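You operate a simulated robot arm through the tools that you are given. There is no shell and no other tool. Be economical: measure what you need, move in short steps, check, and stop when the job is done.

You run a simulated two-armed robot. Do the job below in one go: nothing can be reset, and whatever is moved stays where it is left.

## Task
Tip the cup out in the eyewash bowl, then wipe the stain off the gauge plate.
Fine: cup and blue cloth go back where they stood; the plate stays where it lies. Set down upright: clear cup. What is to be rubbed or washed off counts as gone when no trace of it is left.
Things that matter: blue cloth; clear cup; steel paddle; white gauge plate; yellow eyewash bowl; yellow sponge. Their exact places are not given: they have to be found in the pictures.

It is judged by the outcome, as a careful person would: the job done as asked, and still so three seconds after it is handed in. It fails if anything else is knocked over, pushed out of place, dropped, spilled or broken. Flat cloth is picked up by pressing the open fingertips on it (5 to 10 N) and closing them slowly along it; thin cloth reads only 2 to 8 mm in the jaws.

## Robot
Two 7-joint arms with two-finger parallel grippers on one trunk, on a base that drives. Base frame: it is fixed to the floor where the robot stands at the start and does not move with it; the origin is under the middle of the robot, x ahead of it, y to its left, z up. Units: mm, degrees, N and s.
The left shoulder is at the start at [50, 161, 1123], the right one opposite. With the tool pointing down near the work surface each hand reaches from about 240 to 680 mm from the robot's upright axis, wherever it stands, measured 20 degrees to its own side. Places, roughly: clear cup (6x6x10 cm) [500, -200, 900]; steel paddle [-1100, -700, 700]; yellow eyewash bowl [-1100, -500, 800]; yellow sponge [500, -1500, 1000]. Payload 3.43 kg a hand.
The TCP of each hand is the grasp point between the finger pads, 30 mm short of the fingertips. In the tool frame z runs along the fingers and y along their closing line. Largest opening 94 mm; finger width 28, thickness 10; the body of the gripper, 50 by 96 mm, starts 55 mm behind the TCP.
Orientation is told as [roll, pitch, yaw] about the base's x, y, z axes, in that order, counted from this pose: with the fingers straight down and closing along the base's y, the tool's x points along the base's -x, its y along +y and its z along -z.

## Interface
- The arms move only by the tool send_rows. It takes "left_increments", "right_increments" or both (then of equal length, played together; a hand with none holds still); each is a list of rows, each a list of 2 entries, a list of its own where there are three numbers: the shift along the base's x, y, z in cm, then the turn, a rotation vector about the base's x, y, z in degrees. In form: [[[x, y, z], [wx, wy, wz]], ...]. A call has 1 to 10 rows; each row shifts and turns the commanded pose from where the row before left it. "left_claw" and "right_claw" are, for a hand that has rows, the gripper command, from -1 (shut) to 1 (fully open), values between in proportion, set as the call begins (left out, the last holds). Rows are played at 5 a second. More than 50 mm and 8.6 degrees between two rows, or a gripper value outside its range, and nothing of the call is played. Where a pose cannot be reached the arm comes as near as it can. A force on the tool above 40 N (or 10 N above the force at the start of the call, whichever is more), or a blocked arm, ends the call early, and 0.2 s more pass. The fingers move at their own pace (about 45 mm/s each) and stop on an object; they squeeze with about 32 N. The grip force told is the motor's: it shows also when the fingers shut on nothing. Time passes only in rows, and 0.2 s behind the last, so rows that do not move let the fingers close. The reply holds the time, the measured pose of the TCP, the force on the tool along the base axes, the opening and the grip force, in the units named above and with some noise, with the torque about the TCP (base axes, N m) and any sound that the robot's microphone picked up.
- Cameras (640 x 400 px; columns grow to the right, rows downward): "scene" is now at [114.6, -54.1, 1266.6]; the picture's right is [-0.58, -0.81, 0.00], its down [-0.32, 0.23, -0.92] and it looks along [0.75, -0.53, -0.39] (base axes); focal length 214 px, centre (320, 200). "left" rides on the left gripper at [76, -14, -103] in its tool frame; the picture's right is [0.18, 0.98, 0.00], its down [-0.75, 0.14, -0.64] and it looks along [-0.63, 0.12, 0.77] (tool axes); focal length 243 px, centre (320, 200). "right" rides on the right gripper at [76, 14, -103] in its tool frame; the picture's right is [-0.18, 0.98, 0.00], its down [-0.75, -0.14, -0.64] and it looks along [-0.63, -0.12, 0.77] (tool axes); focal length 243 px, centre (320, 200).
- camera(camera): a new picture of that camera. No time passes.
- slide_trunk(by): slides the trunk up (or, below 0, down) by that many mm; the arms and the scene camera ride with it, the base frame stays. It gives what a move gives, with no picture.
- base_move(legs): drives the robot by 1 to 6 legs, each [ahead, left, turn to the left] in mm, mm and degrees, along the robot's own axes; the way and the turn of a leg run together, so that a leg with both is an arc; at most 1500 mm and 180 degrees a leg. The arms and the cameras ride along, it lands a little off, and it stops where it bumps. It gives what a move gives.
- pan_tilt(pan, tilt): turns the head with the scene camera to pan (to the left, within 80 degrees either way) and tilt (down, from -29 to 69), counted from straight ahead of the robot. It gives what a move gives.
- probe_pixels(camera, pixels): for up to 12 pixels [column, row] of the newest picture of that camera ("zoom" is the newest enlarged one), the place [x, y, z] in the base frame of the surface seen there, good to about 3 mm. No time passes.
- inspect(camera, box): a new picture of the part [left, top, right, bottom] of that camera's present view, enlarged. No time passes.
- finish_job(): hands the job in; it is judged then, once.

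Keep the steps short. Do not move on a guess: measure, check each grasp and each placing, and mend mistakes. In all there are 80 turns and 58 pictures (those below and enlarged ones count). Leave the grippers open and the arms clear of the work at the hand-in unless told otherwise, and finish with a single line.

The tools are called after "Emit:" as a command line: name --argument value ..., lists and objects as JSON in quotes. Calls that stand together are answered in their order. send_rows: Moves the arms, as the interface text tells. Its arguments: {"type":"object","properties":{"left_increments":{"type":"array"},"left_claw":{"type":"number"},"right_increments":{"type":"array"},"right_claw":{"type":"number"}},"required":[]} The other tools are called the same way: slide_trunk (by) slides the trunk up or down; base_move (legs) drives the base; pan_tilt (pan, tilt) turns the head that bears the scene camera; camera (camera) takes a picture; probe_pixels (camera, pixels) gives the place of the surface under pixels of a picture; inspect (camera, box) takes an enlarged picture of a part of a camera's view; finish_job () hands the job in.

At the start:

```text
clock: 0.0
left_tool_pos: [281.2, -34.8, 1172.2]
left_ee_rot: [-0.1, -0.1, 0.1]
left_force: [-0.4, 0.2, 0.4]
left_wrist_torque: [0.03, 0.02, 0.06]
left_finger_gap: 94.1
left_grasp_force: 0.0
right_tool_pos: [324.0, -466.7, 1237.6]
right_ee_rot: [0.0, 0.0, 0.0]
right_force: [-0.4, -0.1, -1.2]
right_wrist_torque: [-0.03, 0.01, 0.03]
right_finger_gap: 94.0
right_grasp_force: 0.0
trunk travel left (down, up): [-150.0, 117.0]
robot x, y, heading: [-2.7, -0.8, 0.1]
head pan, tilt: [-35.5, 23.1]
```

scene: 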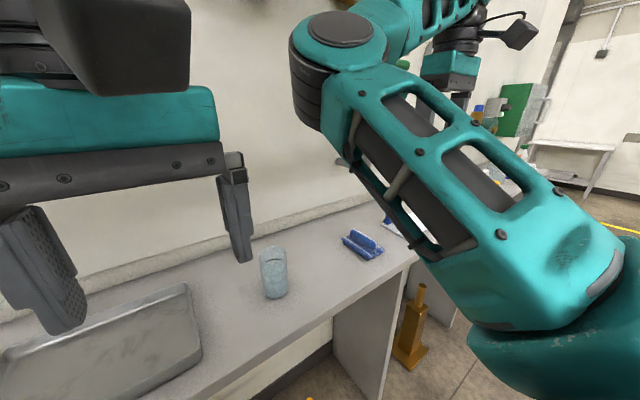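
right: 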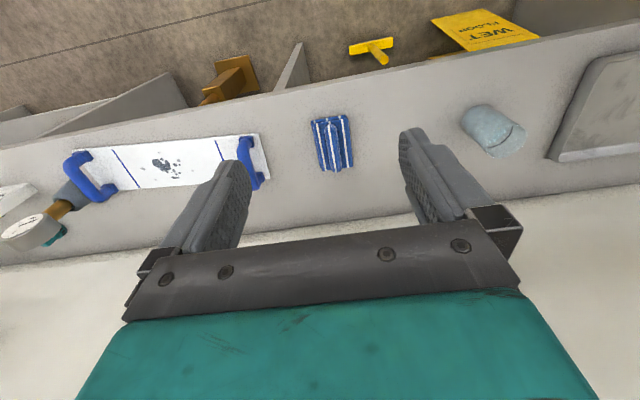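
left: 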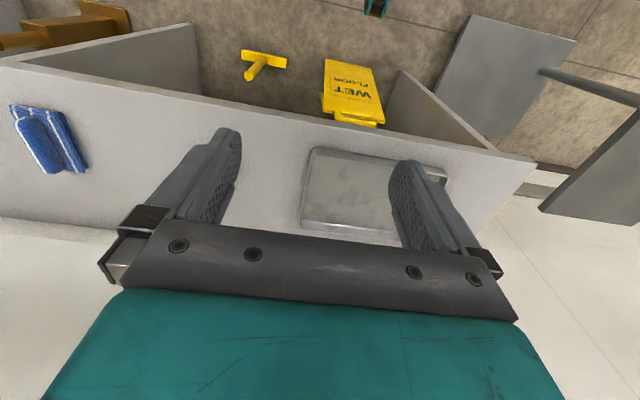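

I see the plate with its stain (right picture, ~165,163), the blue cloth (~330,143) and the cup (~492,130). I'll measure them first.

Emit:
probe_pixels --camera "right" --pixels '[[478, 118], [508, 140], [330, 120], [312, 122], [348, 116], [322, 170], [353, 165], [165, 163], [115, 150], [225, 145], [80, 178], [255, 165]]'

Emit:
inspect --camera "right" --box '[40, 80, 360, 280]'

Emit:
inspect --camera "scene" --box '[220, 180, 440, 320]'

```text
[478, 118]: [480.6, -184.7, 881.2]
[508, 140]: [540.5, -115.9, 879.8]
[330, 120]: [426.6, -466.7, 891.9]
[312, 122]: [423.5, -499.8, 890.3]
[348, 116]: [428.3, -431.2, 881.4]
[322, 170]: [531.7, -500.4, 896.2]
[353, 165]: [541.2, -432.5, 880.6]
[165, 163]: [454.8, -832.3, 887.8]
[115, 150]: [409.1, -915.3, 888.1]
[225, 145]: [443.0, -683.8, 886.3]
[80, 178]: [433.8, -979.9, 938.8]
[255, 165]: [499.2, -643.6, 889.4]
```

```text
2.00 times, centred on (200, 180) of right
```

zoom: 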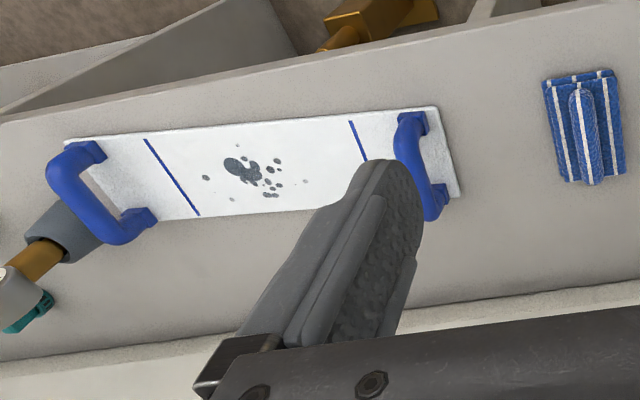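

```text
2.86 times, centred on (330, 250) of scene
```

zoom: 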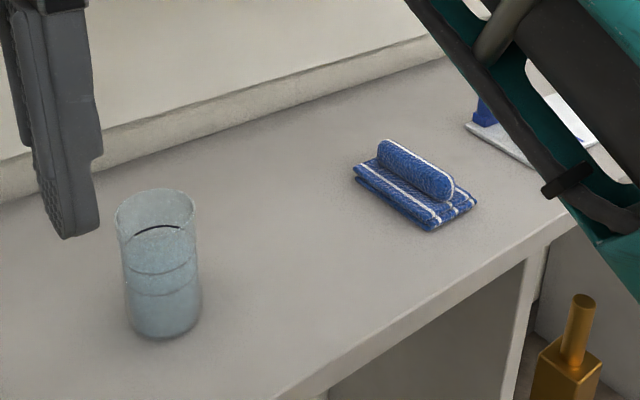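

The clear cup is seen through by the probe (readings are at table height ~880); by its ray it stands near (475,-185). I plan to grasp it with the right hand pointing forward and tilted down, so a wrist roll can pour it. First I move the left hand aside, and bring the right one behind the cup, high up, while tilting it.

Emit:
send_rows --left_increments '[[[0, 3, 0], [0, 0, 0]], [[0, 3, 0], [0, 0, 0]], [[0, 3, 0], [0, 0, 0]], [[0, 3, 0], [0, 0, 0]], [[0, 3, 0], [0, 0, 0]], [[0, 3, 0], [0, 0, 0]], [[0, 3, 0], [0, 0, 0]], [[0, 3, 0], [0, 0, 0]]]' --right_increments '[[[-0.5, 3.5, -1.5], [0, -8.1, 0]], [[-0.5, 3.5, -1.5], [0, -8.1, 0]], [[-0.5, 3.5, -1.5], [0, -8.1, 0]], [[-0.5, 3.5, -1.5], [0, -8.1, 0]], [[-0.5, 3.5, -1.5], [0, -8.1, 0]], [[-0.5, 3.5, -1.5], [0, -8.1, 0]], [[-0.5, 3.5, -1.5], [0, -8.1, 0]], [[-0.5, 3.5, -1.5], [0, -8.1, 0]]]' --right_claw 1

Emit:
pan_tilt --pan -15 --tilt 45

Emit:
camera --camera "scene"

Emit:
camera --camera "right"

```text
clock: 1.8
left_tool_pos: [280.8, 205.2, 1171.3]
left_ee_rot: [-0.1, 0.0, 0.0]
left_force: [0.0, -0.6, 0.3]
left_wrist_torque: [0.01, 0.01, -0.02]
left_finger_gap: 94.0
left_grasp_force: 0.1
right_tool_pos: [307.3, -375.7, 1183.0]
right_ee_rot: [0.1, -64.9, 0.0]
right_force: [0.0, 0.1, -0.3]
right_wrist_torque: [-0.01, 0.0, 0.01]
right_finger_gap: 94.2
right_grasp_force: 0.0
right hand out of reach, approached as far as the arm can: row 3, 4, 5, 6, 7, 8
trunk travel left (down, up): [-150.0, 117.0]
robot x, y, heading: [0.3, 0.9, 0.0]
head pan, tilt: [-35.5, 23.1]
```

```text
clock: 2.7
left_tool_pos: [281.8, 204.1, 1171.8]
left_ee_rot: [0.0, 0.0, 0.1]
left_force: [0.4, 0.7, -0.6]
left_wrist_torque: [0.0, 0.04, 0.03]
left_finger_gap: 93.9
left_grasp_force: 0.1
right_tool_pos: [307.7, -377.5, 1182.9]
right_ee_rot: [0.0, -64.7, 0.0]
right_force: [0.2, 0.1, -0.3]
right_wrist_torque: [0.01, 0.01, -0.01]
right_finger_gap: 94.2
right_grasp_force: 0.0
trunk travel left (down, up): [-150.0, 117.0]
robot x, y, heading: [0.5, 2.2, -0.0]
head pan, tilt: [-15.0, 45.0]
```

```text
52 pictures are left
```

scene: 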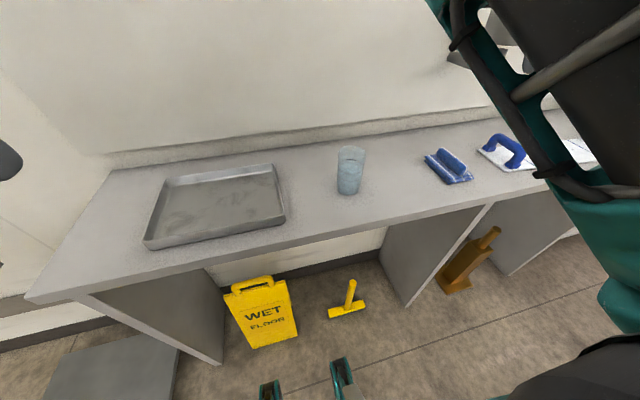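

```text
51 pictures are left
```

right: 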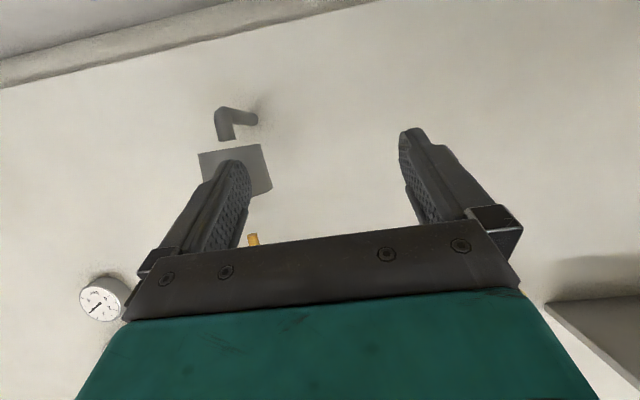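

The right hand can't come that close with the tool tilted forward, so I'll back the base away later. First I measure the table around the cup's foot (scene 349,193) and the table edges.

Emit:
probe_pixels --camera "scene" --pixels '[[349, 198], [333, 188], [366, 186], [349, 190], [352, 150], [349, 215], [285, 215], [225, 200], [350, 345], [265, 345], [460, 285], [349, 170]]'

Emit:
inspect --camera "scene" --box '[300, 130, 400, 230]'

```text
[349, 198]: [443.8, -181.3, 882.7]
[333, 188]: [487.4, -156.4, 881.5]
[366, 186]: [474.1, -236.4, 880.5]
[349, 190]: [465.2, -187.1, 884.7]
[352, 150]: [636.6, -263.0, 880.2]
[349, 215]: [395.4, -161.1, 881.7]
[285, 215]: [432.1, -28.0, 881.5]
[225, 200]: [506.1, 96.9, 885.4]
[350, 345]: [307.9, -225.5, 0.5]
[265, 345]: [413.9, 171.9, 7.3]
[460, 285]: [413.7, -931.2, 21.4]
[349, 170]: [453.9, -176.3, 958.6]
```

```text
4.00 times, centred on (350, 180) of scene
```

zoom: 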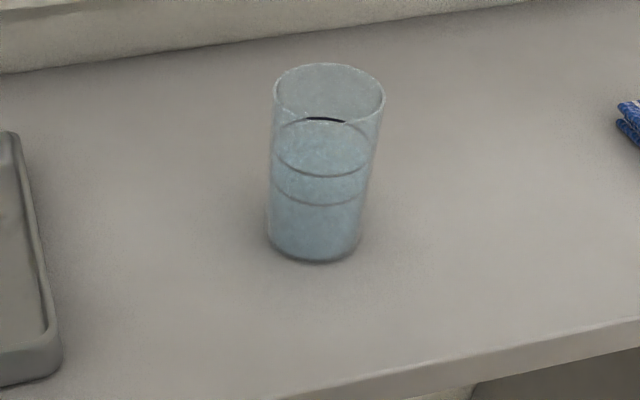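

The cup's centre comes out near (480,-194), radius ~30, foot at z≈881, top ~980. I back the robot 180 mm so the tilted hand can reach it comfortably.

Emit:
base_move --legs '[[-190, 0, 0]]'

Emit:
send_rows --right_increments '[[[2.5, 2.2, -1.5], [0, 0, 0]], [[2.5, 2.2, -1.5], [0, 0, 0]], [[2.5, 2.2, -1.5], [0, 0, 0]], [[2.5, 2.2, -1.5], [0, 0, 0]], [[2.5, 2.2, -1.5], [0, 0, 0]], [[2.5, 2.2, -1.5], [0, 0, 0]], [[2.5, 2.2, -1.5], [0, 0, 0]], [[2.5, 2.2, -1.5], [0, 0, 0]]]'

```text
clock: 4.2
left_tool_pos: [91.2, 204.6, 1170.2]
left_ee_rot: [-0.1, 0.1, 0.1]
left_force: [-0.5, 0.4, -0.1]
left_wrist_torque: [-0.02, -0.02, 0.0]
left_finger_gap: 94.1
left_grasp_force: 0.0
right_tool_pos: [118.2, -376.0, 1183.1]
right_ee_rot: [-0.1, -64.7, 0.1]
right_force: [1.1, 0.1, 0.1]
right_wrist_torque: [0.0, 0.01, -0.01]
right_finger_gap: 93.9
right_grasp_force: 0.1
trunk travel left (down, up): [-150.0, 117.0]
robot x, y, heading: [-190.1, 0.1, -0.1]
head pan, tilt: [-15.0, 45.0]
```

```text
clock: 6.0
left_tool_pos: [92.7, 205.3, 1169.6]
left_ee_rot: [-0.2, 0.1, 0.1]
left_force: [-0.2, 0.7, -0.1]
left_wrist_torque: [-0.02, 0.0, 0.03]
left_finger_gap: 94.0
left_grasp_force: 0.0
right_tool_pos: [205.3, -374.0, 1086.7]
right_ee_rot: [4.5, -65.1, -7.3]
right_force: [0.8, 0.7, 0.4]
right_wrist_torque: [-0.02, -0.02, -0.03]
right_finger_gap: 93.9
right_grasp_force: 0.0
right hand out of reach, approached as far as the arm can: row 1, 2, 3, 4, 5, 6, 7
trunk travel left (down, up): [-150.0, 117.0]
robot x, y, heading: [-187.0, -2.9, 0.2]
head pan, tilt: [-15.0, 45.0]
```

Row 8 was reachable again but the hand lags. I'll let it settle with still rows and read it.

Emit:
send_rows --right_increments '[[[0, 0, 0], [0, 0, 0]], [[0, 0, 0], [0, 0, 0]], [[0, 0, 0], [0, 0, 0]], [[0, 0, 0], [0, 0, 0]]]'

Emit:
camera --camera "scene"

```text
clock: 7.0
left_tool_pos: [94.0, 205.6, 1171.5]
left_ee_rot: [-0.1, 0.1, 0.0]
left_force: [0.1, -0.3, 0.7]
left_wrist_torque: [-0.01, 0.05, 0.0]
left_finger_gap: 94.1
left_grasp_force: 0.1
right_tool_pos: [205.1, -373.8, 1088.2]
right_ee_rot: [4.8, -65.4, -7.4]
right_force: [0.3, 0.8, -0.1]
right_wrist_torque: [0.02, 0.02, -0.03]
right_finger_gap: 94.2
right_grasp_force: 0.0
trunk travel left (down, up): [-150.0, 117.0]
robot x, y, heading: [-189.2, 2.0, 0.1]
head pan, tilt: [-15.0, 45.0]
```

```text
49 pictures are left
```

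scene: 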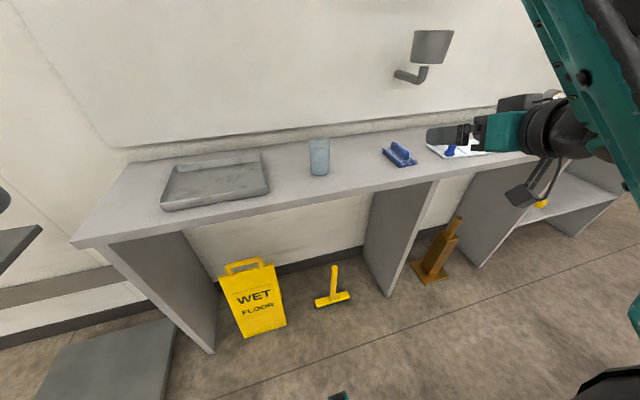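

The arm seems limited sideways while near the body. I'll move forward and down first, then sideways, in a few rows, and look at the result.

Emit:
send_rows --right_increments '[[[4, 0, -1], [0, 0, 0]], [[4, 0, -1], [0, 0, 0]], [[3, 2, -1], [0, 0, 0]], [[1, 4, -1], [0, 0, 0]], [[0, 4, -1], [0, 0, 0]], [[0, 0, 0], [0, 0, 0]]]'

```text
clock: 8.4
left_tool_pos: [92.9, 204.4, 1169.9]
left_ee_rot: [-0.2, 0.0, 0.1]
left_force: [-0.5, 0.3, 0.5]
left_wrist_torque: [-0.02, -0.01, 0.02]
left_finger_gap: 94.0
left_grasp_force: 0.0
right_tool_pos: [328.0, -309.4, 1044.8]
right_ee_rot: [4.8, -65.9, -7.3]
right_force: [-1.0, -0.1, 0.5]
right_wrist_torque: [0.02, 0.01, -0.01]
right_finger_gap: 94.1
right_grasp_force: 0.0
right hand out of reach, approached as far as the arm can: row 5
trunk travel left (down, up): [-150.0, 117.0]
robot x, y, heading: [-185.9, 1.5, -0.1]
head pan, tilt: [-15.0, 45.0]
```

Sideways limit is at about 310 mm right of the robot. So I'd rather shift the base left by ~115 mm. I check the grey slab on the floor at left (100,360) and the cup first.

Emit:
probe_pixels --camera "scene" --pixels '[[60, 385], [160, 340], [150, 395], [250, 300], [215, 340], [319, 178], [308, 174], [331, 172], [319, 160]]'

```text
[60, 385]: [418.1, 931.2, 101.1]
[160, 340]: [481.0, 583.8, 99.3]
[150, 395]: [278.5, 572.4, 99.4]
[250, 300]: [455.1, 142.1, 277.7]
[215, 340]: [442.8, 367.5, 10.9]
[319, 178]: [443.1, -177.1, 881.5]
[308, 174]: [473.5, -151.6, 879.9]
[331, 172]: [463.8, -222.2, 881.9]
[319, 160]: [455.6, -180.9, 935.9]
```

Slab begins at y≈550, so a 115 mm shift is safe. The cup surface facing the camera at (456,-181,936) puts the cup's centre near (482,-191). Shift left now.

Emit:
base_move --legs '[[0, 118, 0]]'

Emit:
send_rows --right_increments '[[[0, 0, -2], [-2.4, 0, 3.6]], [[0, 0, -2.5], [-2.4, 0, 3.7]], [[0, 0, -2.5], [0, 0, 0]], [[0, 0, -2.5], [0, 0, 0]], [[0, 0, 0], [0, 0, 0]]]'

Emit:
camera --camera "scene"

Emit:
camera --camera "right"

```text
clock: 10.1
left_tool_pos: [92.8, 322.6, 1170.0]
left_ee_rot: [-0.1, 0.0, 0.2]
left_force: [-0.1, 0.9, 0.6]
left_wrist_torque: [-0.01, 0.01, 0.04]
left_finger_gap: 93.9
left_grasp_force: 0.1
right_tool_pos: [326.8, -195.3, 1044.2]
right_ee_rot: [4.5, -65.7, -7.1]
right_force: [0.4, 0.3, 0.7]
right_wrist_torque: [-0.01, -0.01, -0.03]
right_finger_gap: 94.2
right_grasp_force: 0.1
trunk travel left (down, up): [-150.0, 117.0]
robot x, y, heading: [-186.2, 119.9, 0.1]
head pan, tilt: [-15.0, 45.0]
```

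```text
clock: 11.3
left_tool_pos: [92.1, 322.3, 1170.6]
left_ee_rot: [-0.1, 0.0, 0.1]
left_force: [0.3, 0.4, 0.9]
left_wrist_torque: [0.01, 0.03, 0.01]
left_finger_gap: 94.1
left_grasp_force: 0.0
right_tool_pos: [326.4, -194.0, 948.7]
right_ee_rot: [-7.1, -65.4, 10.8]
right_force: [-0.4, -0.2, -0.7]
right_wrist_torque: [0.02, 0.02, 0.02]
right_finger_gap: 93.9
right_grasp_force: 0.1
trunk travel left (down, up): [-150.0, 117.0]
robot x, y, heading: [-189.0, 118.6, -0.0]
head pan, tilt: [-15.0, 45.0]
```

```text
48 pictures are left
```

scene: 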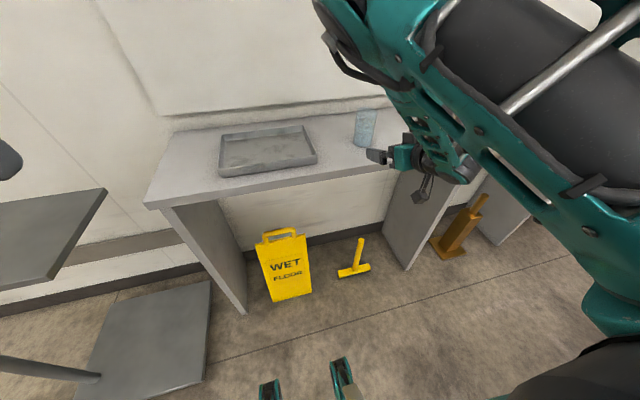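

```text
47 pictures are left
```

right: 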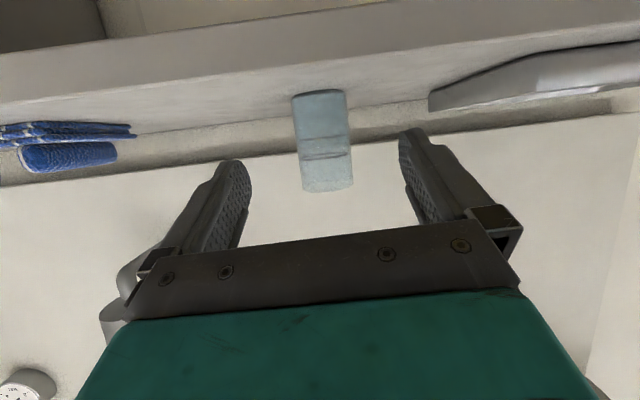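

The cup sits centred (column ~322) between the fingers; the tool points slightly left, so I trim the angle, lower ~1 cm and approach to 6 cm short, then look.

Emit:
send_rows --right_increments '[[[0, 0.3, -0.5], [2.6, 0, -3.8]], [[3, 0.2, -0.5], [0, 0, 0]], [[3, 0, 0], [0, 0, 0]], [[3, 0, 0], [0, 0, 0]], [[0, 0, 0], [0, 0, 0]]]'

Emit:
camera --camera "right"

Emit:
inspect --camera "scene" --box '[320, 90, 480, 210]'

```text
clock: 12.5
left_tool_pos: [93.1, 321.9, 1171.3]
left_ee_rot: [-0.1, 0.0, 0.1]
left_force: [0.4, 0.2, -0.3]
left_wrist_torque: [0.0, 0.02, 0.0]
left_finger_gap: 94.1
left_grasp_force: 0.1
right_tool_pos: [415.7, -188.9, 939.5]
right_ee_rot: [-0.8, -65.8, 1.2]
right_force: [0.0, 0.3, 0.8]
right_wrist_torque: [-0.03, -0.05, 0.0]
right_finger_gap: 93.8
right_grasp_force: 0.0
trunk travel left (down, up): [-150.0, 117.0]
robot x, y, heading: [-188.1, 117.3, -0.2]
head pan, tilt: [-15.0, 45.0]
```

```text
46 pictures are left
```

right: 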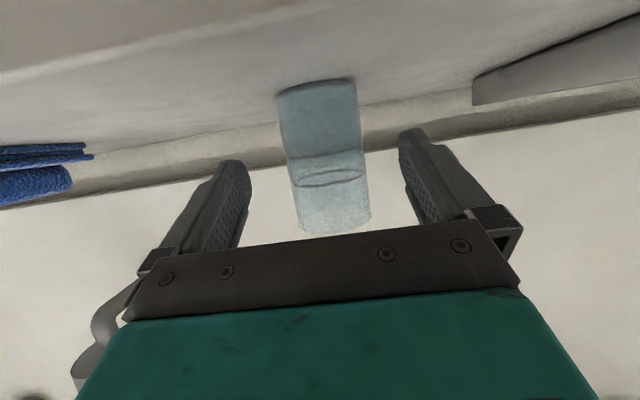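

```text
3.33 times, centred on (400, 150) of scene
```

zoom: 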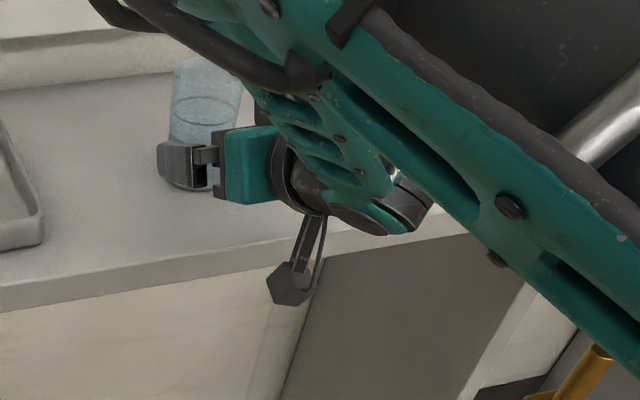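

Cup well between the fingers (column ~325), height good. Advance 6 cm and check.

Emit:
send_rows --right_increments '[[[2, 0, 0], [0, 0, 0]], [[2, 0, 0], [0, 0, 0]], [[2, 0, 0], [0, 0, 0]], [[0, 0, 0], [0, 0, 0]]]'

Emit:
camera --camera "right"

```text
clock: 13.5
left_tool_pos: [92.9, 321.1, 1171.4]
left_ee_rot: [-0.1, -0.1, 0.1]
left_force: [0.4, 0.7, -1.6]
left_wrist_torque: [-0.02, -0.02, 0.02]
left_finger_gap: 94.1
left_grasp_force: 0.1
right_tool_pos: [476.9, -188.6, 937.5]
right_ee_rot: [-0.6, -65.9, 1.0]
right_force: [0.1, 0.0, 0.3]
right_wrist_torque: [-0.01, -0.01, 0.02]
right_finger_gap: 94.1
right_grasp_force: 0.2
trunk travel left (down, up): [-150.0, 117.0]
robot x, y, heading: [-190.4, 117.1, 0.1]
head pan, tilt: [-15.0, 45.0]
```

```text
44 pictures are left
```

right: 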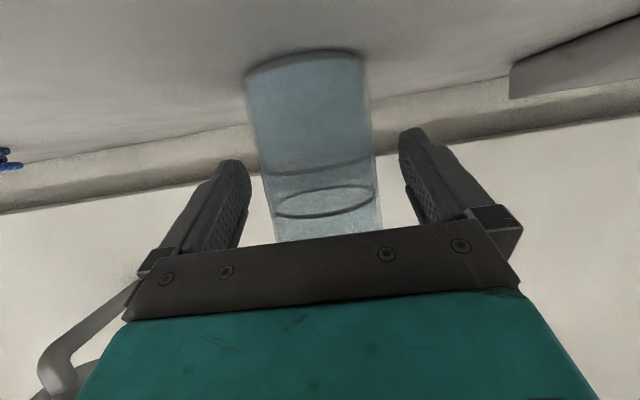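

Cup is between the pads. I close gently, waiting for the fingers.

Emit:
send_rows --right_increments '[[[0, 0, 0], [0, 0, 0]], [[0, 0, 0], [0, 0, 0]], [[0, 0, 0], [0, 0, 0]], [[0, 0, 0], [0, 0, 0]], [[0, 0, 0], [0, 0, 0]]]' --right_claw 0.1

```text
clock: 14.7
left_tool_pos: [92.5, 321.5, 1170.1]
left_ee_rot: [-0.2, -0.1, 0.0]
left_force: [1.0, 0.3, 0.3]
left_wrist_torque: [-0.02, 0.0, -0.02]
left_finger_gap: 93.9
left_grasp_force: 0.0
right_tool_pos: [477.2, -189.2, 938.0]
right_ee_rot: [-0.9, -65.7, 1.2]
right_force: [0.7, 0.7, 0.8]
right_wrist_torque: [0.05, 0.04, -0.04]
right_finger_gap: 61.7
right_grasp_force: 31.9
trunk travel left (down, up): [-150.0, 117.0]
robot x, y, heading: [-187.9, 119.1, 0.1]
head pan, tilt: [-15.0, 45.0]
```

Gripped: gap 61.7 mm, 32 N. Lift slowly by 6 cm, then check.

Emit:
send_rows --right_increments '[[[0, 0, 0.5], [0, 0, 0]], [[0, 0, 1], [0, 0, 0]], [[0, 0, 1], [0, 0, 0]], [[0, 0, 1.5], [0, 0, 0]], [[0, 0, 1.5], [0, 0, 0]], [[0, 0, 1.5], [0, 0, 0]], [[0, 0, 1], [0, 0, 0]], [[0, 0, 0], [0, 0, 0]]]'

Emit:
camera --camera "right"

```text
clock: 16.5
left_tool_pos: [92.7, 321.3, 1171.2]
left_ee_rot: [-0.1, 0.0, 0.0]
left_force: [0.5, 0.4, -0.4]
left_wrist_torque: [0.02, 0.01, -0.02]
left_finger_gap: 94.3
left_grasp_force: 0.0
right_tool_pos: [476.5, -189.9, 1018.2]
right_ee_rot: [-0.7, -65.6, 1.0]
right_force: [-0.3, 0.0, -2.9]
right_wrist_torque: [-0.01, 0.04, 0.02]
right_finger_gap: 61.8
right_grasp_force: 31.8
trunk travel left (down, up): [-150.0, 117.0]
robot x, y, heading: [-184.7, 116.7, 0.0]
head pan, tilt: [-15.0, 45.0]
```

```text
43 pictures are left
```

right: 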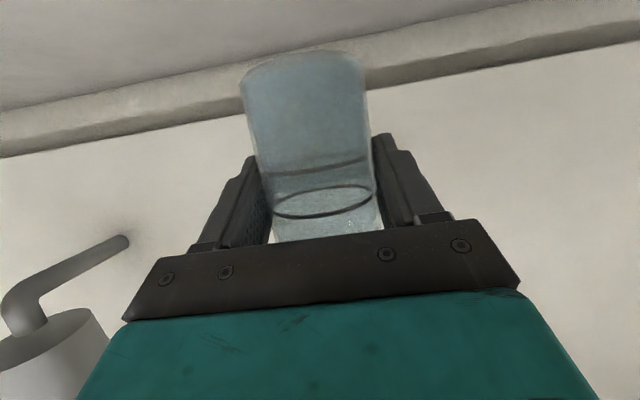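

Cup is held level, still with its water. Next: back off from the table, turn right partway, and look toward the bowl.

Emit:
base_move --legs '[[-150, 0, 0], [-130, 0, 0]]'

Emit:
base_move --legs '[[0, 0, -30], [0, 0, -30]]'

Emit:
pan_tilt --pan -75 --tilt 30

Emit:
camera --camera "scene"

```text
clock: 18.8
left_tool_pos: [-188.3, 322.9, 1170.2]
left_ee_rot: [0.0, 0.0, 0.2]
left_force: [0.5, 0.3, 0.0]
left_wrist_torque: [-0.01, -0.02, 0.0]
left_finger_gap: 94.1
left_grasp_force: 0.1
right_tool_pos: [198.2, -189.3, 1019.3]
right_ee_rot: [-0.8, -65.7, 1.3]
right_force: [-0.1, -0.1, -1.3]
right_wrist_torque: [-0.02, 0.0, 0.01]
right_finger_gap: 61.4
right_grasp_force: 32.0
trunk travel left (down, up): [-150.0, 117.0]
robot x, y, heading: [-468.6, 116.7, -0.0]
head pan, tilt: [-15.0, 45.0]
```

```text
clock: 22.1
left_tool_pos: [-148.9, -24.7, 1170.3]
left_ee_rot: [-0.1, 0.0, -59.7]
left_force: [0.8, 0.4, 0.3]
left_wrist_torque: [0.0, 0.01, -0.04]
left_finger_gap: 94.0
left_grasp_force: 0.1
right_tool_pos: [-398.7, -613.2, 1017.6]
right_ee_rot: [-0.7, -65.6, -58.7]
right_force: [0.0, 0.3, -1.9]
right_wrist_torque: [0.01, -0.03, 0.0]
right_finger_gap: 61.6
right_grasp_force: 32.4
trunk travel left (down, up): [-150.0, 117.0]
robot x, y, heading: [-468.2, 116.1, -59.7]
head pan, tilt: [-15.0, 45.0]
```

```text
clock: 23.4
left_tool_pos: [-149.3, -24.0, 1171.2]
left_ee_rot: [0.0, 0.0, -59.7]
left_force: [-0.3, 0.5, 0.5]
left_wrist_torque: [0.0, -0.01, 0.0]
left_finger_gap: 94.0
left_grasp_force: 0.0
right_tool_pos: [-398.8, -612.9, 1017.8]
right_ee_rot: [-0.7, -65.6, -58.7]
right_force: [0.1, -0.3, -1.8]
right_wrist_torque: [-0.01, 0.02, 0.01]
right_finger_gap: 61.3
right_grasp_force: 31.6
trunk travel left (down, up): [-150.0, 117.0]
robot x, y, heading: [-468.0, 119.2, -59.8]
head pan, tilt: [-75.0, 30.0]
```

```text
42 pictures are left
```

scene: 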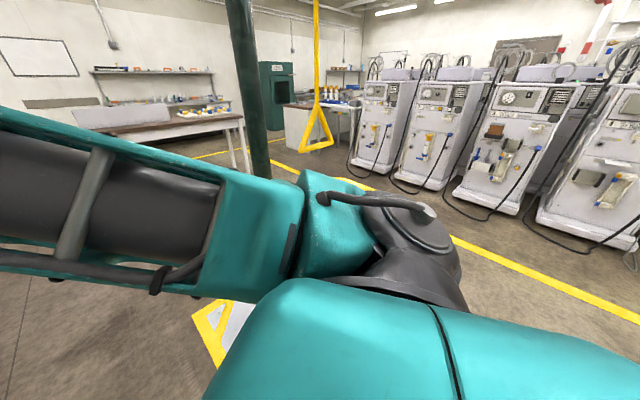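

The arm hides the bowl; there is a green post with a hanging yellow pull triangle (emergency shower). I measure these before turning.

Emit:
probe_pixels --camera "scene" --pixels '[[255, 120], [245, 40], [315, 140], [317, 20], [210, 330], [230, 350], [350, 183], [240, 130], [470, 245]]'

Emit:
pan_tilt --pan -45 --tilt 40

Emit:
camera --camera "scene"

```text
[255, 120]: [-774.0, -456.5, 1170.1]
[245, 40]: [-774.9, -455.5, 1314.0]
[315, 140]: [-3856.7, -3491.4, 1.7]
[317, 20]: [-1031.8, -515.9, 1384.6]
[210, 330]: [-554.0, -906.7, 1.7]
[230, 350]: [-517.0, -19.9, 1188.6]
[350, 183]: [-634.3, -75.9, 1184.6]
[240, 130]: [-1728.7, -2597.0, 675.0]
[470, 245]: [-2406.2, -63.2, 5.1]
```

```text
clock: 24.3
left_tool_pos: [-150.2, -23.1, 1170.1]
left_ee_rot: [-0.2, 0.0, -59.6]
left_force: [0.2, 0.3, -0.6]
left_wrist_torque: [0.01, -0.01, -0.01]
left_finger_gap: 93.8
left_grasp_force: 0.2
right_tool_pos: [-399.3, -614.1, 1016.7]
right_ee_rot: [-0.7, -65.7, -58.7]
right_force: [-0.3, -0.3, -2.1]
right_wrist_torque: [0.01, 0.0, -0.03]
right_finger_gap: 61.2
right_grasp_force: 32.4
trunk travel left (down, up): [-150.0, 117.0]
robot x, y, heading: [-466.2, 116.2, -59.7]
head pan, tilt: [-45.0, 40.0]
```

```text
41 pictures are left
```

scene: 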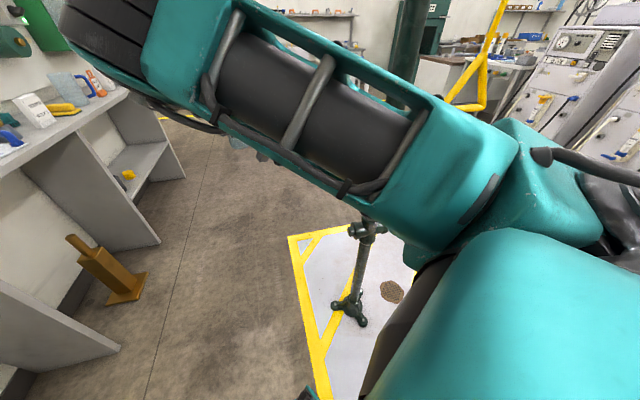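

The post stands at about (-774,-456), right where the hand would swing. I'll need to go round on the +y side, which I haven't seen, so I turn back to heading 0 (known free) and look left/behind.

Emit:
base_move --legs '[[0, 0, 30], [0, 0, 30]]'

Emit:
pan_tilt --pan 80 --tilt 30

Emit:
camera --camera "scene"

Emit:
pan_tilt --pan -80 --tilt 25

Emit:
camera --camera "scene"

```text
clock: 27.7
left_tool_pos: [-185.0, 321.3, 1170.1]
left_ee_rot: [-0.1, 0.0, 0.0]
left_force: [-0.1, 1.2, 0.4]
left_wrist_torque: [-0.01, -0.01, -0.02]
left_finger_gap: 93.9
left_grasp_force: 0.2
right_tool_pos: [196.9, -189.7, 1018.1]
right_ee_rot: [-0.8, -65.8, 1.1]
right_force: [0.2, 0.5, -2.0]
right_wrist_torque: [-0.01, 0.02, 0.01]
right_finger_gap: 61.3
right_grasp_force: 32.0
trunk travel left (down, up): [-150.0, 117.0]
robot x, y, heading: [-469.9, 115.0, -0.4]
head pan, tilt: [-45.0, 40.0]
```

```text
clock: 29.7
left_tool_pos: [-186.5, 320.5, 1170.7]
left_ee_rot: [-0.2, 0.0, 0.1]
left_force: [-0.5, 0.1, 0.0]
left_wrist_torque: [-0.01, -0.02, -0.01]
left_finger_gap: 94.0
left_grasp_force: 0.0
right_tool_pos: [197.5, -191.1, 1018.8]
right_ee_rot: [-0.7, -65.8, 1.1]
right_force: [-1.1, 0.2, -1.8]
right_wrist_torque: [-0.04, 0.03, -0.04]
right_finger_gap: 61.4
right_grasp_force: 32.2
trunk travel left (down, up): [-150.0, 117.0]
robot x, y, heading: [-471.8, 115.4, 0.1]
head pan, tilt: [80.0, 30.0]
```

```text
40 pictures are left
```

scene: 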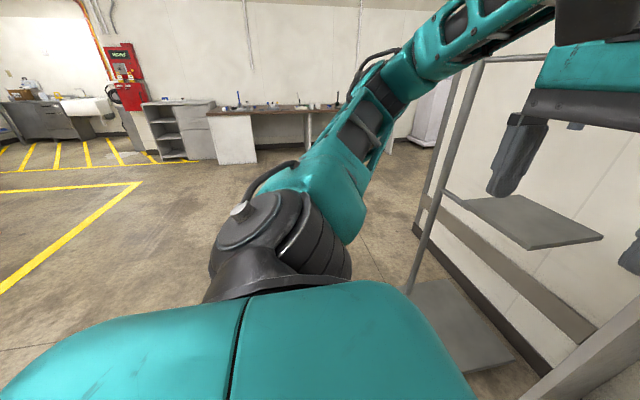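

```text
clock: 32.2
left_tool_pos: [-185.5, 320.4, 1172.1]
left_ee_rot: [-0.1, 0.0, 0.1]
left_force: [-0.1, 0.5, -0.6]
left_wrist_torque: [-0.01, 0.02, -0.01]
left_finger_gap: 93.9
left_grasp_force: 0.0
right_tool_pos: [197.4, -191.7, 1018.9]
right_ee_rot: [-0.9, -65.6, 1.0]
right_force: [0.3, 0.0, -1.4]
right_wrist_torque: [-0.03, 0.0, 0.01]
right_finger_gap: 61.1
right_grasp_force: 32.0
trunk travel left (down, up): [-150.0, 117.0]
robot x, y, heading: [-464.0, 123.0, -0.4]
head pan, tilt: [-80.0, 25.0]
```

```text
39 pictures are left
```

scene: 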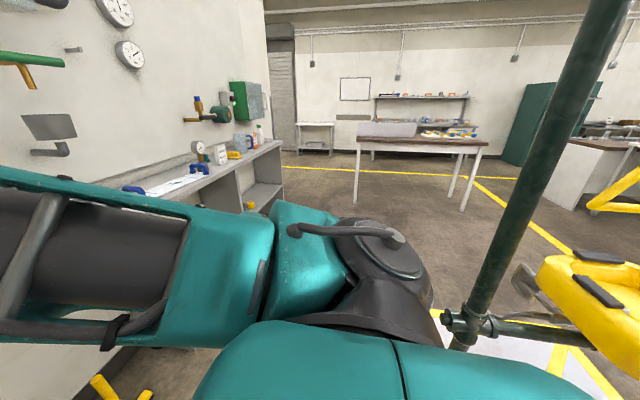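

The +y side is wide open floor. The yellow bowl, its pipe and the pull triangle show at right; measure them.

Emit:
probe_pixels --camera "scene" --pixels '[[560, 262], [545, 290], [620, 360], [600, 285], [600, 255], [520, 280], [610, 200], [635, 180], [500, 240], [530, 328], [475, 320]]'

```text
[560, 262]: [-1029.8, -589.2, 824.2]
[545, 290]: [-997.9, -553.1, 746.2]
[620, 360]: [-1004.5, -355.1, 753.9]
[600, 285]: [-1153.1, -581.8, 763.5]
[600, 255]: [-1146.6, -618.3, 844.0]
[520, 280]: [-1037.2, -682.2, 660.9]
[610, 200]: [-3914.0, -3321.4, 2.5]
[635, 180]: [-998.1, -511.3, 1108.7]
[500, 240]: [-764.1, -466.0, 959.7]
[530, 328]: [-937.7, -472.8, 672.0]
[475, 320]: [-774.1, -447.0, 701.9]
```

Bowl spans roughly x -1000…-1230, y -350…-600, rim ~825; the paddle is on its far (-y) side, and the triangle hangs at about (-1020,-515), z≥~1100. I'll approach from +y facing -y: drive left, back, then turn right 90, and look.

Emit:
base_move --legs '[[0, 380, 0], [-390, 0, 0], [0, 0, -45], [0, 0, -45]]'

Emit:
pan_tilt --pan -10 --tilt 35

Emit:
camera --camera "scene"

Emit:
camera --camera "right"

```text
clock: 42.2
left_tool_pos: [-650.4, 214.8, 1170.3]
left_ee_rot: [-0.1, 0.1, -89.8]
left_force: [-0.1, 0.2, 0.5]
left_wrist_torque: [-0.02, -0.02, -0.05]
left_finger_gap: 94.0
left_grasp_force: 0.0
right_tool_pos: [-1161.3, -169.2, 1019.1]
right_ee_rot: [-0.7, -65.7, -88.9]
right_force: [-0.7, -0.8, -1.5]
right_wrist_torque: [-0.04, 0.0, 0.0]
right_finger_gap: 61.4
right_grasp_force: 31.4
trunk travel left (down, up): [-150.0, 117.0]
robot x, y, heading: [-852.1, 495.3, -89.9]
head pan, tilt: [-80.0, 25.0]
```

```text
clock: 43.6
left_tool_pos: [-649.1, 214.4, 1170.6]
left_ee_rot: [-0.1, 0.0, -89.8]
left_force: [0.3, -0.6, -0.1]
left_wrist_torque: [0.0, 0.02, -0.02]
left_finger_gap: 93.9
left_grasp_force: 0.0
right_tool_pos: [-1161.4, -169.2, 1018.1]
right_ee_rot: [-0.7, -65.7, -88.8]
right_force: [0.2, 0.2, -1.2]
right_wrist_torque: [0.04, 0.0, 0.01]
right_finger_gap: 61.3
right_grasp_force: 32.1
trunk travel left (down, up): [-150.0, 117.0]
robot x, y, heading: [-857.0, 497.4, -89.7]
head pan, tilt: [-10.0, 35.0]
```

```text
38 pictures are left
```

scene: 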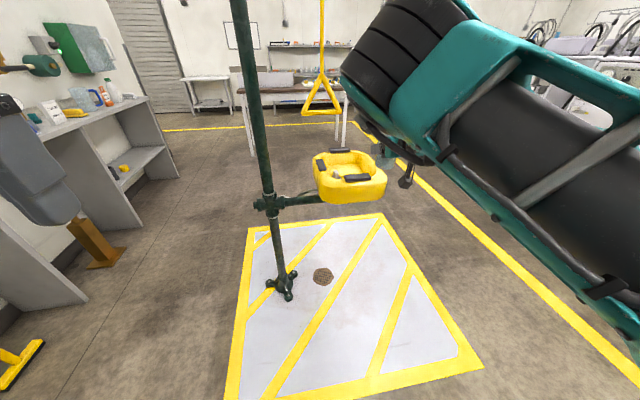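

```text
37 pictures are left
```

right: 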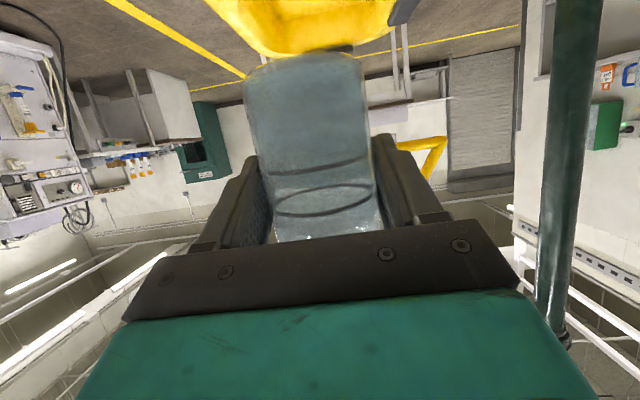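

Nice view. I zoom on the bowl and the triangle and measure.

Emit:
inspect --camera "scene" --box '[250, 60, 430, 220]'

Emit:
probe_pixels --camera "scene" --pixels '[[316, 157], [325, 180], [383, 178], [372, 155], [345, 152], [350, 196], [352, 168], [335, 170], [320, 111], [306, 110], [340, 112], [323, 80]]'

```text
2.50 times, centred on (340, 140) of scene
```

zoom: 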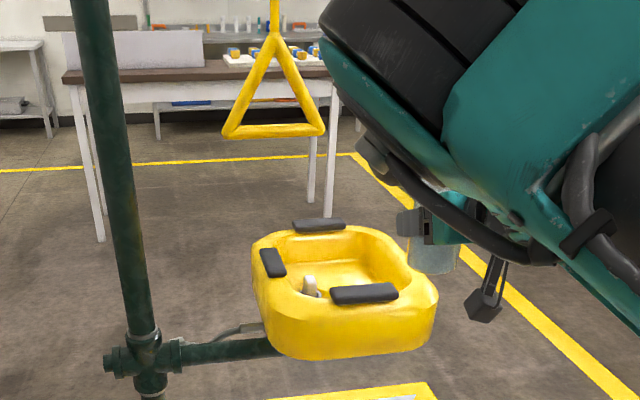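

```text
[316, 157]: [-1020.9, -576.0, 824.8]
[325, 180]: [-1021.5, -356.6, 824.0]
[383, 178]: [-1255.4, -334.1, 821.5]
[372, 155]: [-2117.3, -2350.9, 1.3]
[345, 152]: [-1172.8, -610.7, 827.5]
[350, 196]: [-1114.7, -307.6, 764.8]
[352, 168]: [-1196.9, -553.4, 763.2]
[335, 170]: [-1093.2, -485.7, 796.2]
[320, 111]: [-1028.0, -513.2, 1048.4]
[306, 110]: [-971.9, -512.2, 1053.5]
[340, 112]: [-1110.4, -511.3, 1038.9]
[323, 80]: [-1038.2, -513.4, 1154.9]
```

Bowl: x -1010…-1270, y -310…-610, rim 825, centre (-1140,-460). Triangle: x -965…-1110, y -512, bottom z≈1040. I'll lower the hand to ~950 (cup foot ~893, clear of the rim), drive ahead 255 and check.

Emit:
send_rows --right_increments '[[[0, 0, -1.4], [0, 0, 0]], [[-0.4, 0, -1.4], [0, 0, 0]], [[-0.5, 0, -1.4], [0, 0, 0]], [[-0.5, 0, -1.4], [0, 0, 0]], [[-0.5, 0, -1.4], [0, 0, 0]], [[0, 0, 0], [0, 0, 0]]]'

Emit:
base_move --legs '[[150, 0, 0], [105, 0, 0]]'

Emit:
camera --camera "scene"

```text
clock: 45.0
left_tool_pos: [-649.9, 216.0, 1170.7]
left_ee_rot: [-0.1, 0.0, -89.8]
left_force: [-0.1, -0.3, -1.0]
left_wrist_torque: [0.01, -0.01, 0.0]
left_finger_gap: 93.9
left_grasp_force: 0.1
right_tool_pos: [-1180.4, -168.3, 948.0]
right_ee_rot: [-0.7, -65.7, -88.7]
right_force: [0.5, 0.3, -1.6]
right_wrist_torque: [0.01, 0.02, 0.04]
right_finger_gap: 61.3
right_grasp_force: 31.5
trunk travel left (down, up): [-150.0, 117.0]
robot x, y, heading: [-857.3, 499.5, -90.0]
head pan, tilt: [-10.0, 35.0]
```

```text
clock: 47.1
left_tool_pos: [-649.4, -38.3, 1170.0]
left_ee_rot: [-0.2, 0.1, -89.8]
left_force: [-0.8, -0.3, -0.4]
left_wrist_torque: [0.01, -0.01, 0.0]
left_finger_gap: 93.8
left_grasp_force: 0.0
right_tool_pos: [-1178.3, -421.7, 948.3]
right_ee_rot: [-0.7, -65.6, -88.8]
right_force: [0.5, -0.9, -1.6]
right_wrist_torque: [-0.02, 0.03, -0.02]
right_finger_gap: 61.0
right_grasp_force: 31.9
trunk travel left (down, up): [-150.0, 117.0]
robot x, y, heading: [-854.8, 244.5, -89.7]
head pan, tilt: [-10.0, 35.0]
```

```text
35 pictures are left
```

scene: 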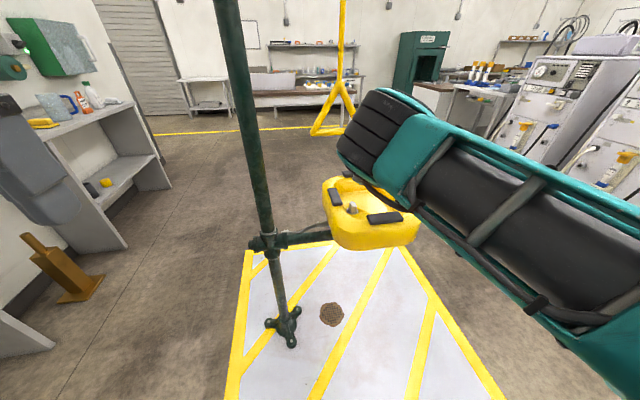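

The cup is over the near half of the bowl, clear of the triangle. I start tipping the mouth toward the bowl's middle (+x) by turning about base y, 5 rows first.

Emit:
send_rows --right_increments '[[[0, -0.2, 0], [0, 8, 0]], [[0, -0.2, 0], [0, 8, 0]], [[0, -0.2, 0], [0, 8, 0]], [[0, 0, 0], [0, 8, 0]], [[0, 0, 0], [0, 8, 0]], [[0, 0, 0], [0, 0, 0]]]'

Emit:
camera --camera "right"

```text
clock: 48.5
left_tool_pos: [-649.4, -37.4, 1171.1]
left_ee_rot: [-0.1, 0.0, -89.8]
left_force: [-0.2, 0.9, 0.6]
left_wrist_torque: [-0.03, 0.0, -0.02]
left_finger_gap: 93.8
left_grasp_force: 0.0
right_tool_pos: [-1213.9, -461.1, 988.5]
right_ee_rot: [-62.5, -43.4, -35.3]
right_force: [-0.3, -0.2, -1.3]
right_wrist_torque: [0.03, 0.0, -0.03]
right_finger_gap: 61.3
right_grasp_force: 32.8
right hand out of reach, approached as far as the arm can: row 3, 4, 5
trunk travel left (down, up): [-150.0, 117.0]
robot x, y, heading: [-855.5, 242.6, -89.5]
head pan, tilt: [-10.0, 35.0]
```

```text
34 pictures are left
```

right: 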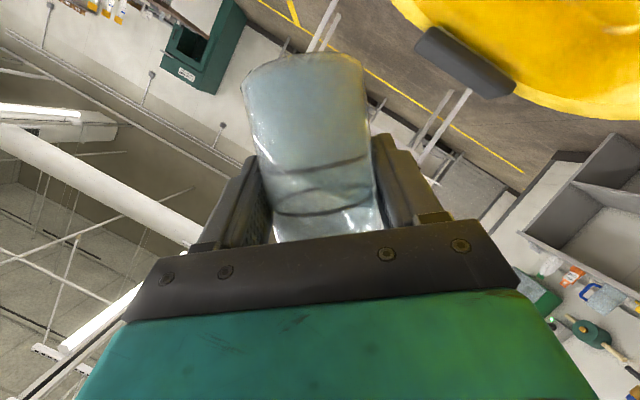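

The tilt is exactly 40° toward +x, but the arm drifted to (-1214,-461,988) to hold it. The reached pose is fine in itself, so I correct with trunk and base: down 45, left (+x) 45, back 20. Then look before tipping further.

Emit:
slide_trunk --by -45

Emit:
base_move --legs '[[-20, 45, 0]]'

Emit:
camera --camera "scene"

Emit:
camera --camera "right"

```text
clock: 49.4
left_tool_pos: [-650.2, -37.8, 1125.1]
left_ee_rot: [-0.2, 0.0, -89.8]
left_force: [-0.1, 0.3, -0.7]
left_wrist_torque: [-0.04, 0.0, -0.02]
left_finger_gap: 94.3
left_grasp_force: 0.1
right_tool_pos: [-1213.2, -461.9, 941.4]
right_ee_rot: [-62.6, -43.6, -35.2]
right_force: [-0.6, 0.1, -0.9]
right_wrist_torque: [0.02, 0.0, 0.0]
right_finger_gap: 61.3
right_grasp_force: 32.5
trunk travel left (down, up): [-105.0, 162.0]
robot x, y, heading: [-853.5, 240.6, -89.8]
head pan, tilt: [-10.0, 35.0]
```

```text
clock: 50.5
left_tool_pos: [-604.2, -16.7, 1126.1]
left_ee_rot: [0.0, 0.0, -89.7]
left_force: [0.2, -0.1, -0.1]
left_wrist_torque: [0.01, 0.01, -0.02]
left_finger_gap: 93.8
left_grasp_force: 0.0
right_tool_pos: [-1170.3, -442.0, 942.3]
right_ee_rot: [-62.5, -43.5, -35.4]
right_force: [0.4, -0.3, -1.5]
right_wrist_torque: [0.02, 0.01, 0.0]
right_finger_gap: 61.1
right_grasp_force: 32.2
trunk travel left (down, up): [-105.0, 162.0]
robot x, y, heading: [-808.7, 264.0, -89.8]
head pan, tilt: [-10.0, 35.0]
```

```text
33 pictures are left
```

scene: 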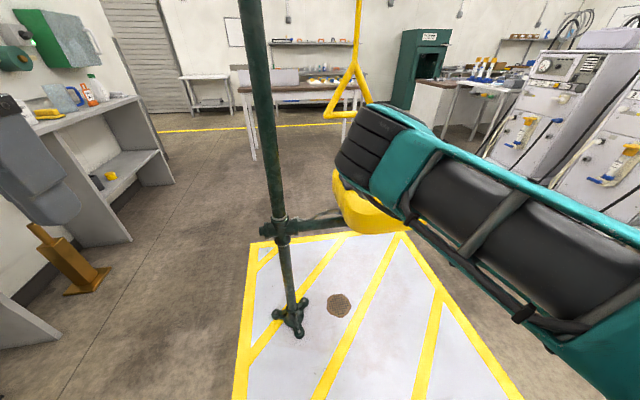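

```text
32 pictures are left
```

right: 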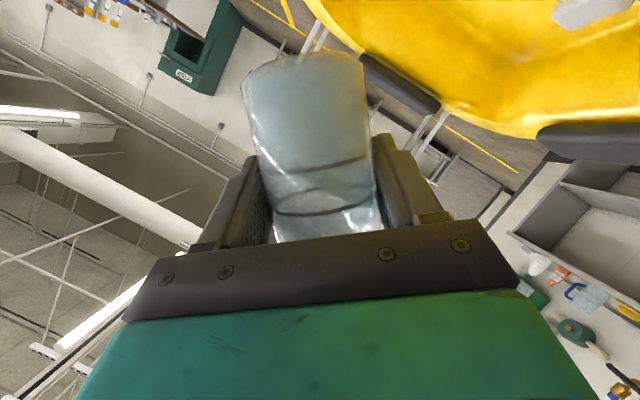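

Cup mouth lip is now about (-1115,-442), above the bowl interior. Continue tipping by 3 rows and watch drift.

Emit:
send_rows --right_increments '[[[0, 0, 0], [0, 8, 0]], [[0, 0, 0], [0, 8, 0]], [[0, 0, 0], [0, 8, 0]], [[0, 0, 0], [0, 0, 0]]]'

Emit:
camera --camera "right"

```text
clock: 51.5
left_tool_pos: [-605.7, -18.2, 1125.3]
left_ee_rot: [-0.1, 0.1, -89.8]
left_force: [0.9, 0.0, 0.9]
left_wrist_torque: [0.01, 0.03, 0.01]
left_finger_gap: 94.2
left_grasp_force: 0.0
right_tool_pos: [-1195.4, -455.9, 951.2]
right_ee_rot: [-77.3, -22.9, -27.2]
right_force: [0.3, -0.2, -1.6]
right_wrist_torque: [-0.02, -0.03, -0.03]
right_finger_gap: 61.2
right_grasp_force: 32.4
right hand out of reach, approached as far as the arm can: row 1, 2
trunk travel left (down, up): [-105.0, 162.0]
robot x, y, heading: [-810.7, 263.7, -90.1]
head pan, tilt: [-10.0, 35.0]
```

```text
31 pictures are left
```

right: 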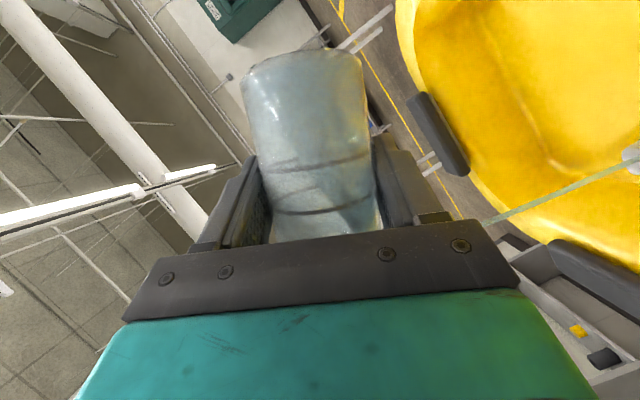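

A stream (490,215)→(640,160) is falling inside the bowl. Keep tipping.

Emit:
send_rows --right_increments '[[[0.3, 0, 0], [0, 5, 0]], [[0.3, 0, 0], [0, 5, 0]], [[0.3, 0, 0], [0, 6, 0]], [[0.3, 0, 0], [0, 6, 0]], [[0, 0, 0], [0, 8, 0]], [[0, 0, 0], [0, 0, 0]]]'

Emit:
camera --camera "right"

```text
clock: 52.9
left_tool_pos: [-604.9, -17.1, 1125.0]
left_ee_rot: [-0.1, 0.1, -89.8]
left_force: [-1.0, -0.5, 0.0]
left_wrist_torque: [0.01, 0.03, 0.0]
left_finger_gap: 93.9
left_grasp_force: 0.1
right_tool_pos: [-1181.3, -455.7, 951.1]
right_ee_rot: [-90.6, 4.3, -24.8]
right_force: [-0.1, 0.4, -0.3]
right_wrist_torque: [-0.06, -0.02, -0.02]
right_finger_gap: 60.8
right_grasp_force: 32.4
trunk travel left (down, up): [-105.0, 162.0]
robot x, y, heading: [-809.7, 263.9, -90.3]
head pan, tilt: [-10.0, 35.0]
```

```text
30 pictures are left
```

right: 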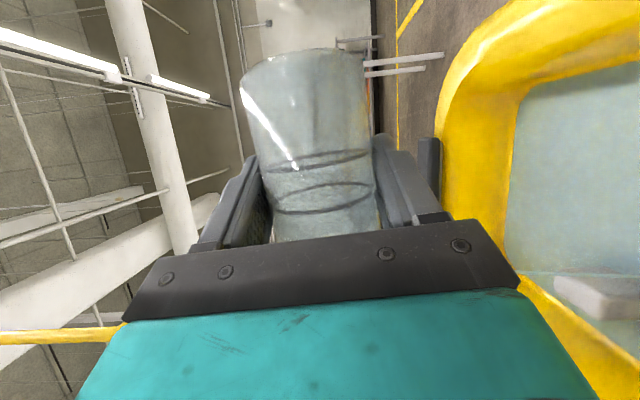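

The water is in the bowl. Tip further to ~130° and let it drain.

Emit:
send_rows --right_increments '[[[0, 0, 0.2], [0, 8, 0]], [[0, 0, 0.2], [0, 8, 0]], [[0, 0, 0.2], [0, 8, 0]], [[0, 0, 0], [0, 8, 0]], [[0, 0, 0], [0, 8, 0]], [[0, 0, 0], [0, 0, 0]], [[0, 0, 0], [0, 0, 0]], [[0, 0, 0], [0, 0, 0]], [[0, 0, 0], [0, 0, 0]], [[0, 0, 0], [0, 0, 0]]]'

Emit:
camera --camera "right"

```text
clock: 55.1
left_tool_pos: [-604.2, -17.8, 1126.3]
left_ee_rot: [-0.1, 0.0, -89.8]
left_force: [0.5, -0.1, 0.5]
left_wrist_torque: [0.02, 0.01, -0.01]
left_finger_gap: 93.7
left_grasp_force: 0.0
right_tool_pos: [-1183.5, -455.3, 958.8]
right_ee_rot: [-111.1, 39.7, -33.0]
right_force: [0.8, 0.6, -0.9]
right_wrist_torque: [0.02, -0.01, 0.0]
right_finger_gap: 60.4
right_grasp_force: 31.4
trunk travel left (down, up): [-105.0, 162.0]
robot x, y, heading: [-810.3, 264.7, -89.8]
head pan, tilt: [-10.0, 35.0]
```

```text
29 pictures are left
```

right: 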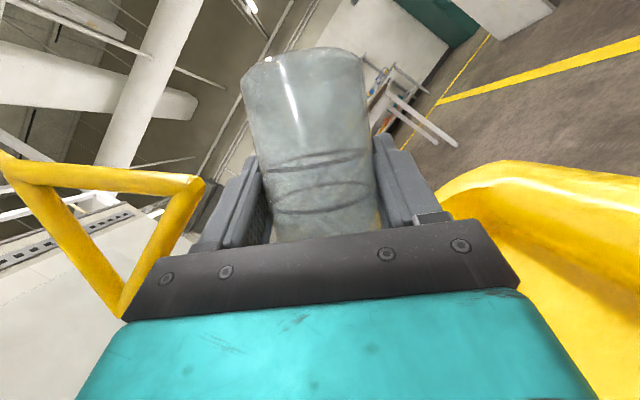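

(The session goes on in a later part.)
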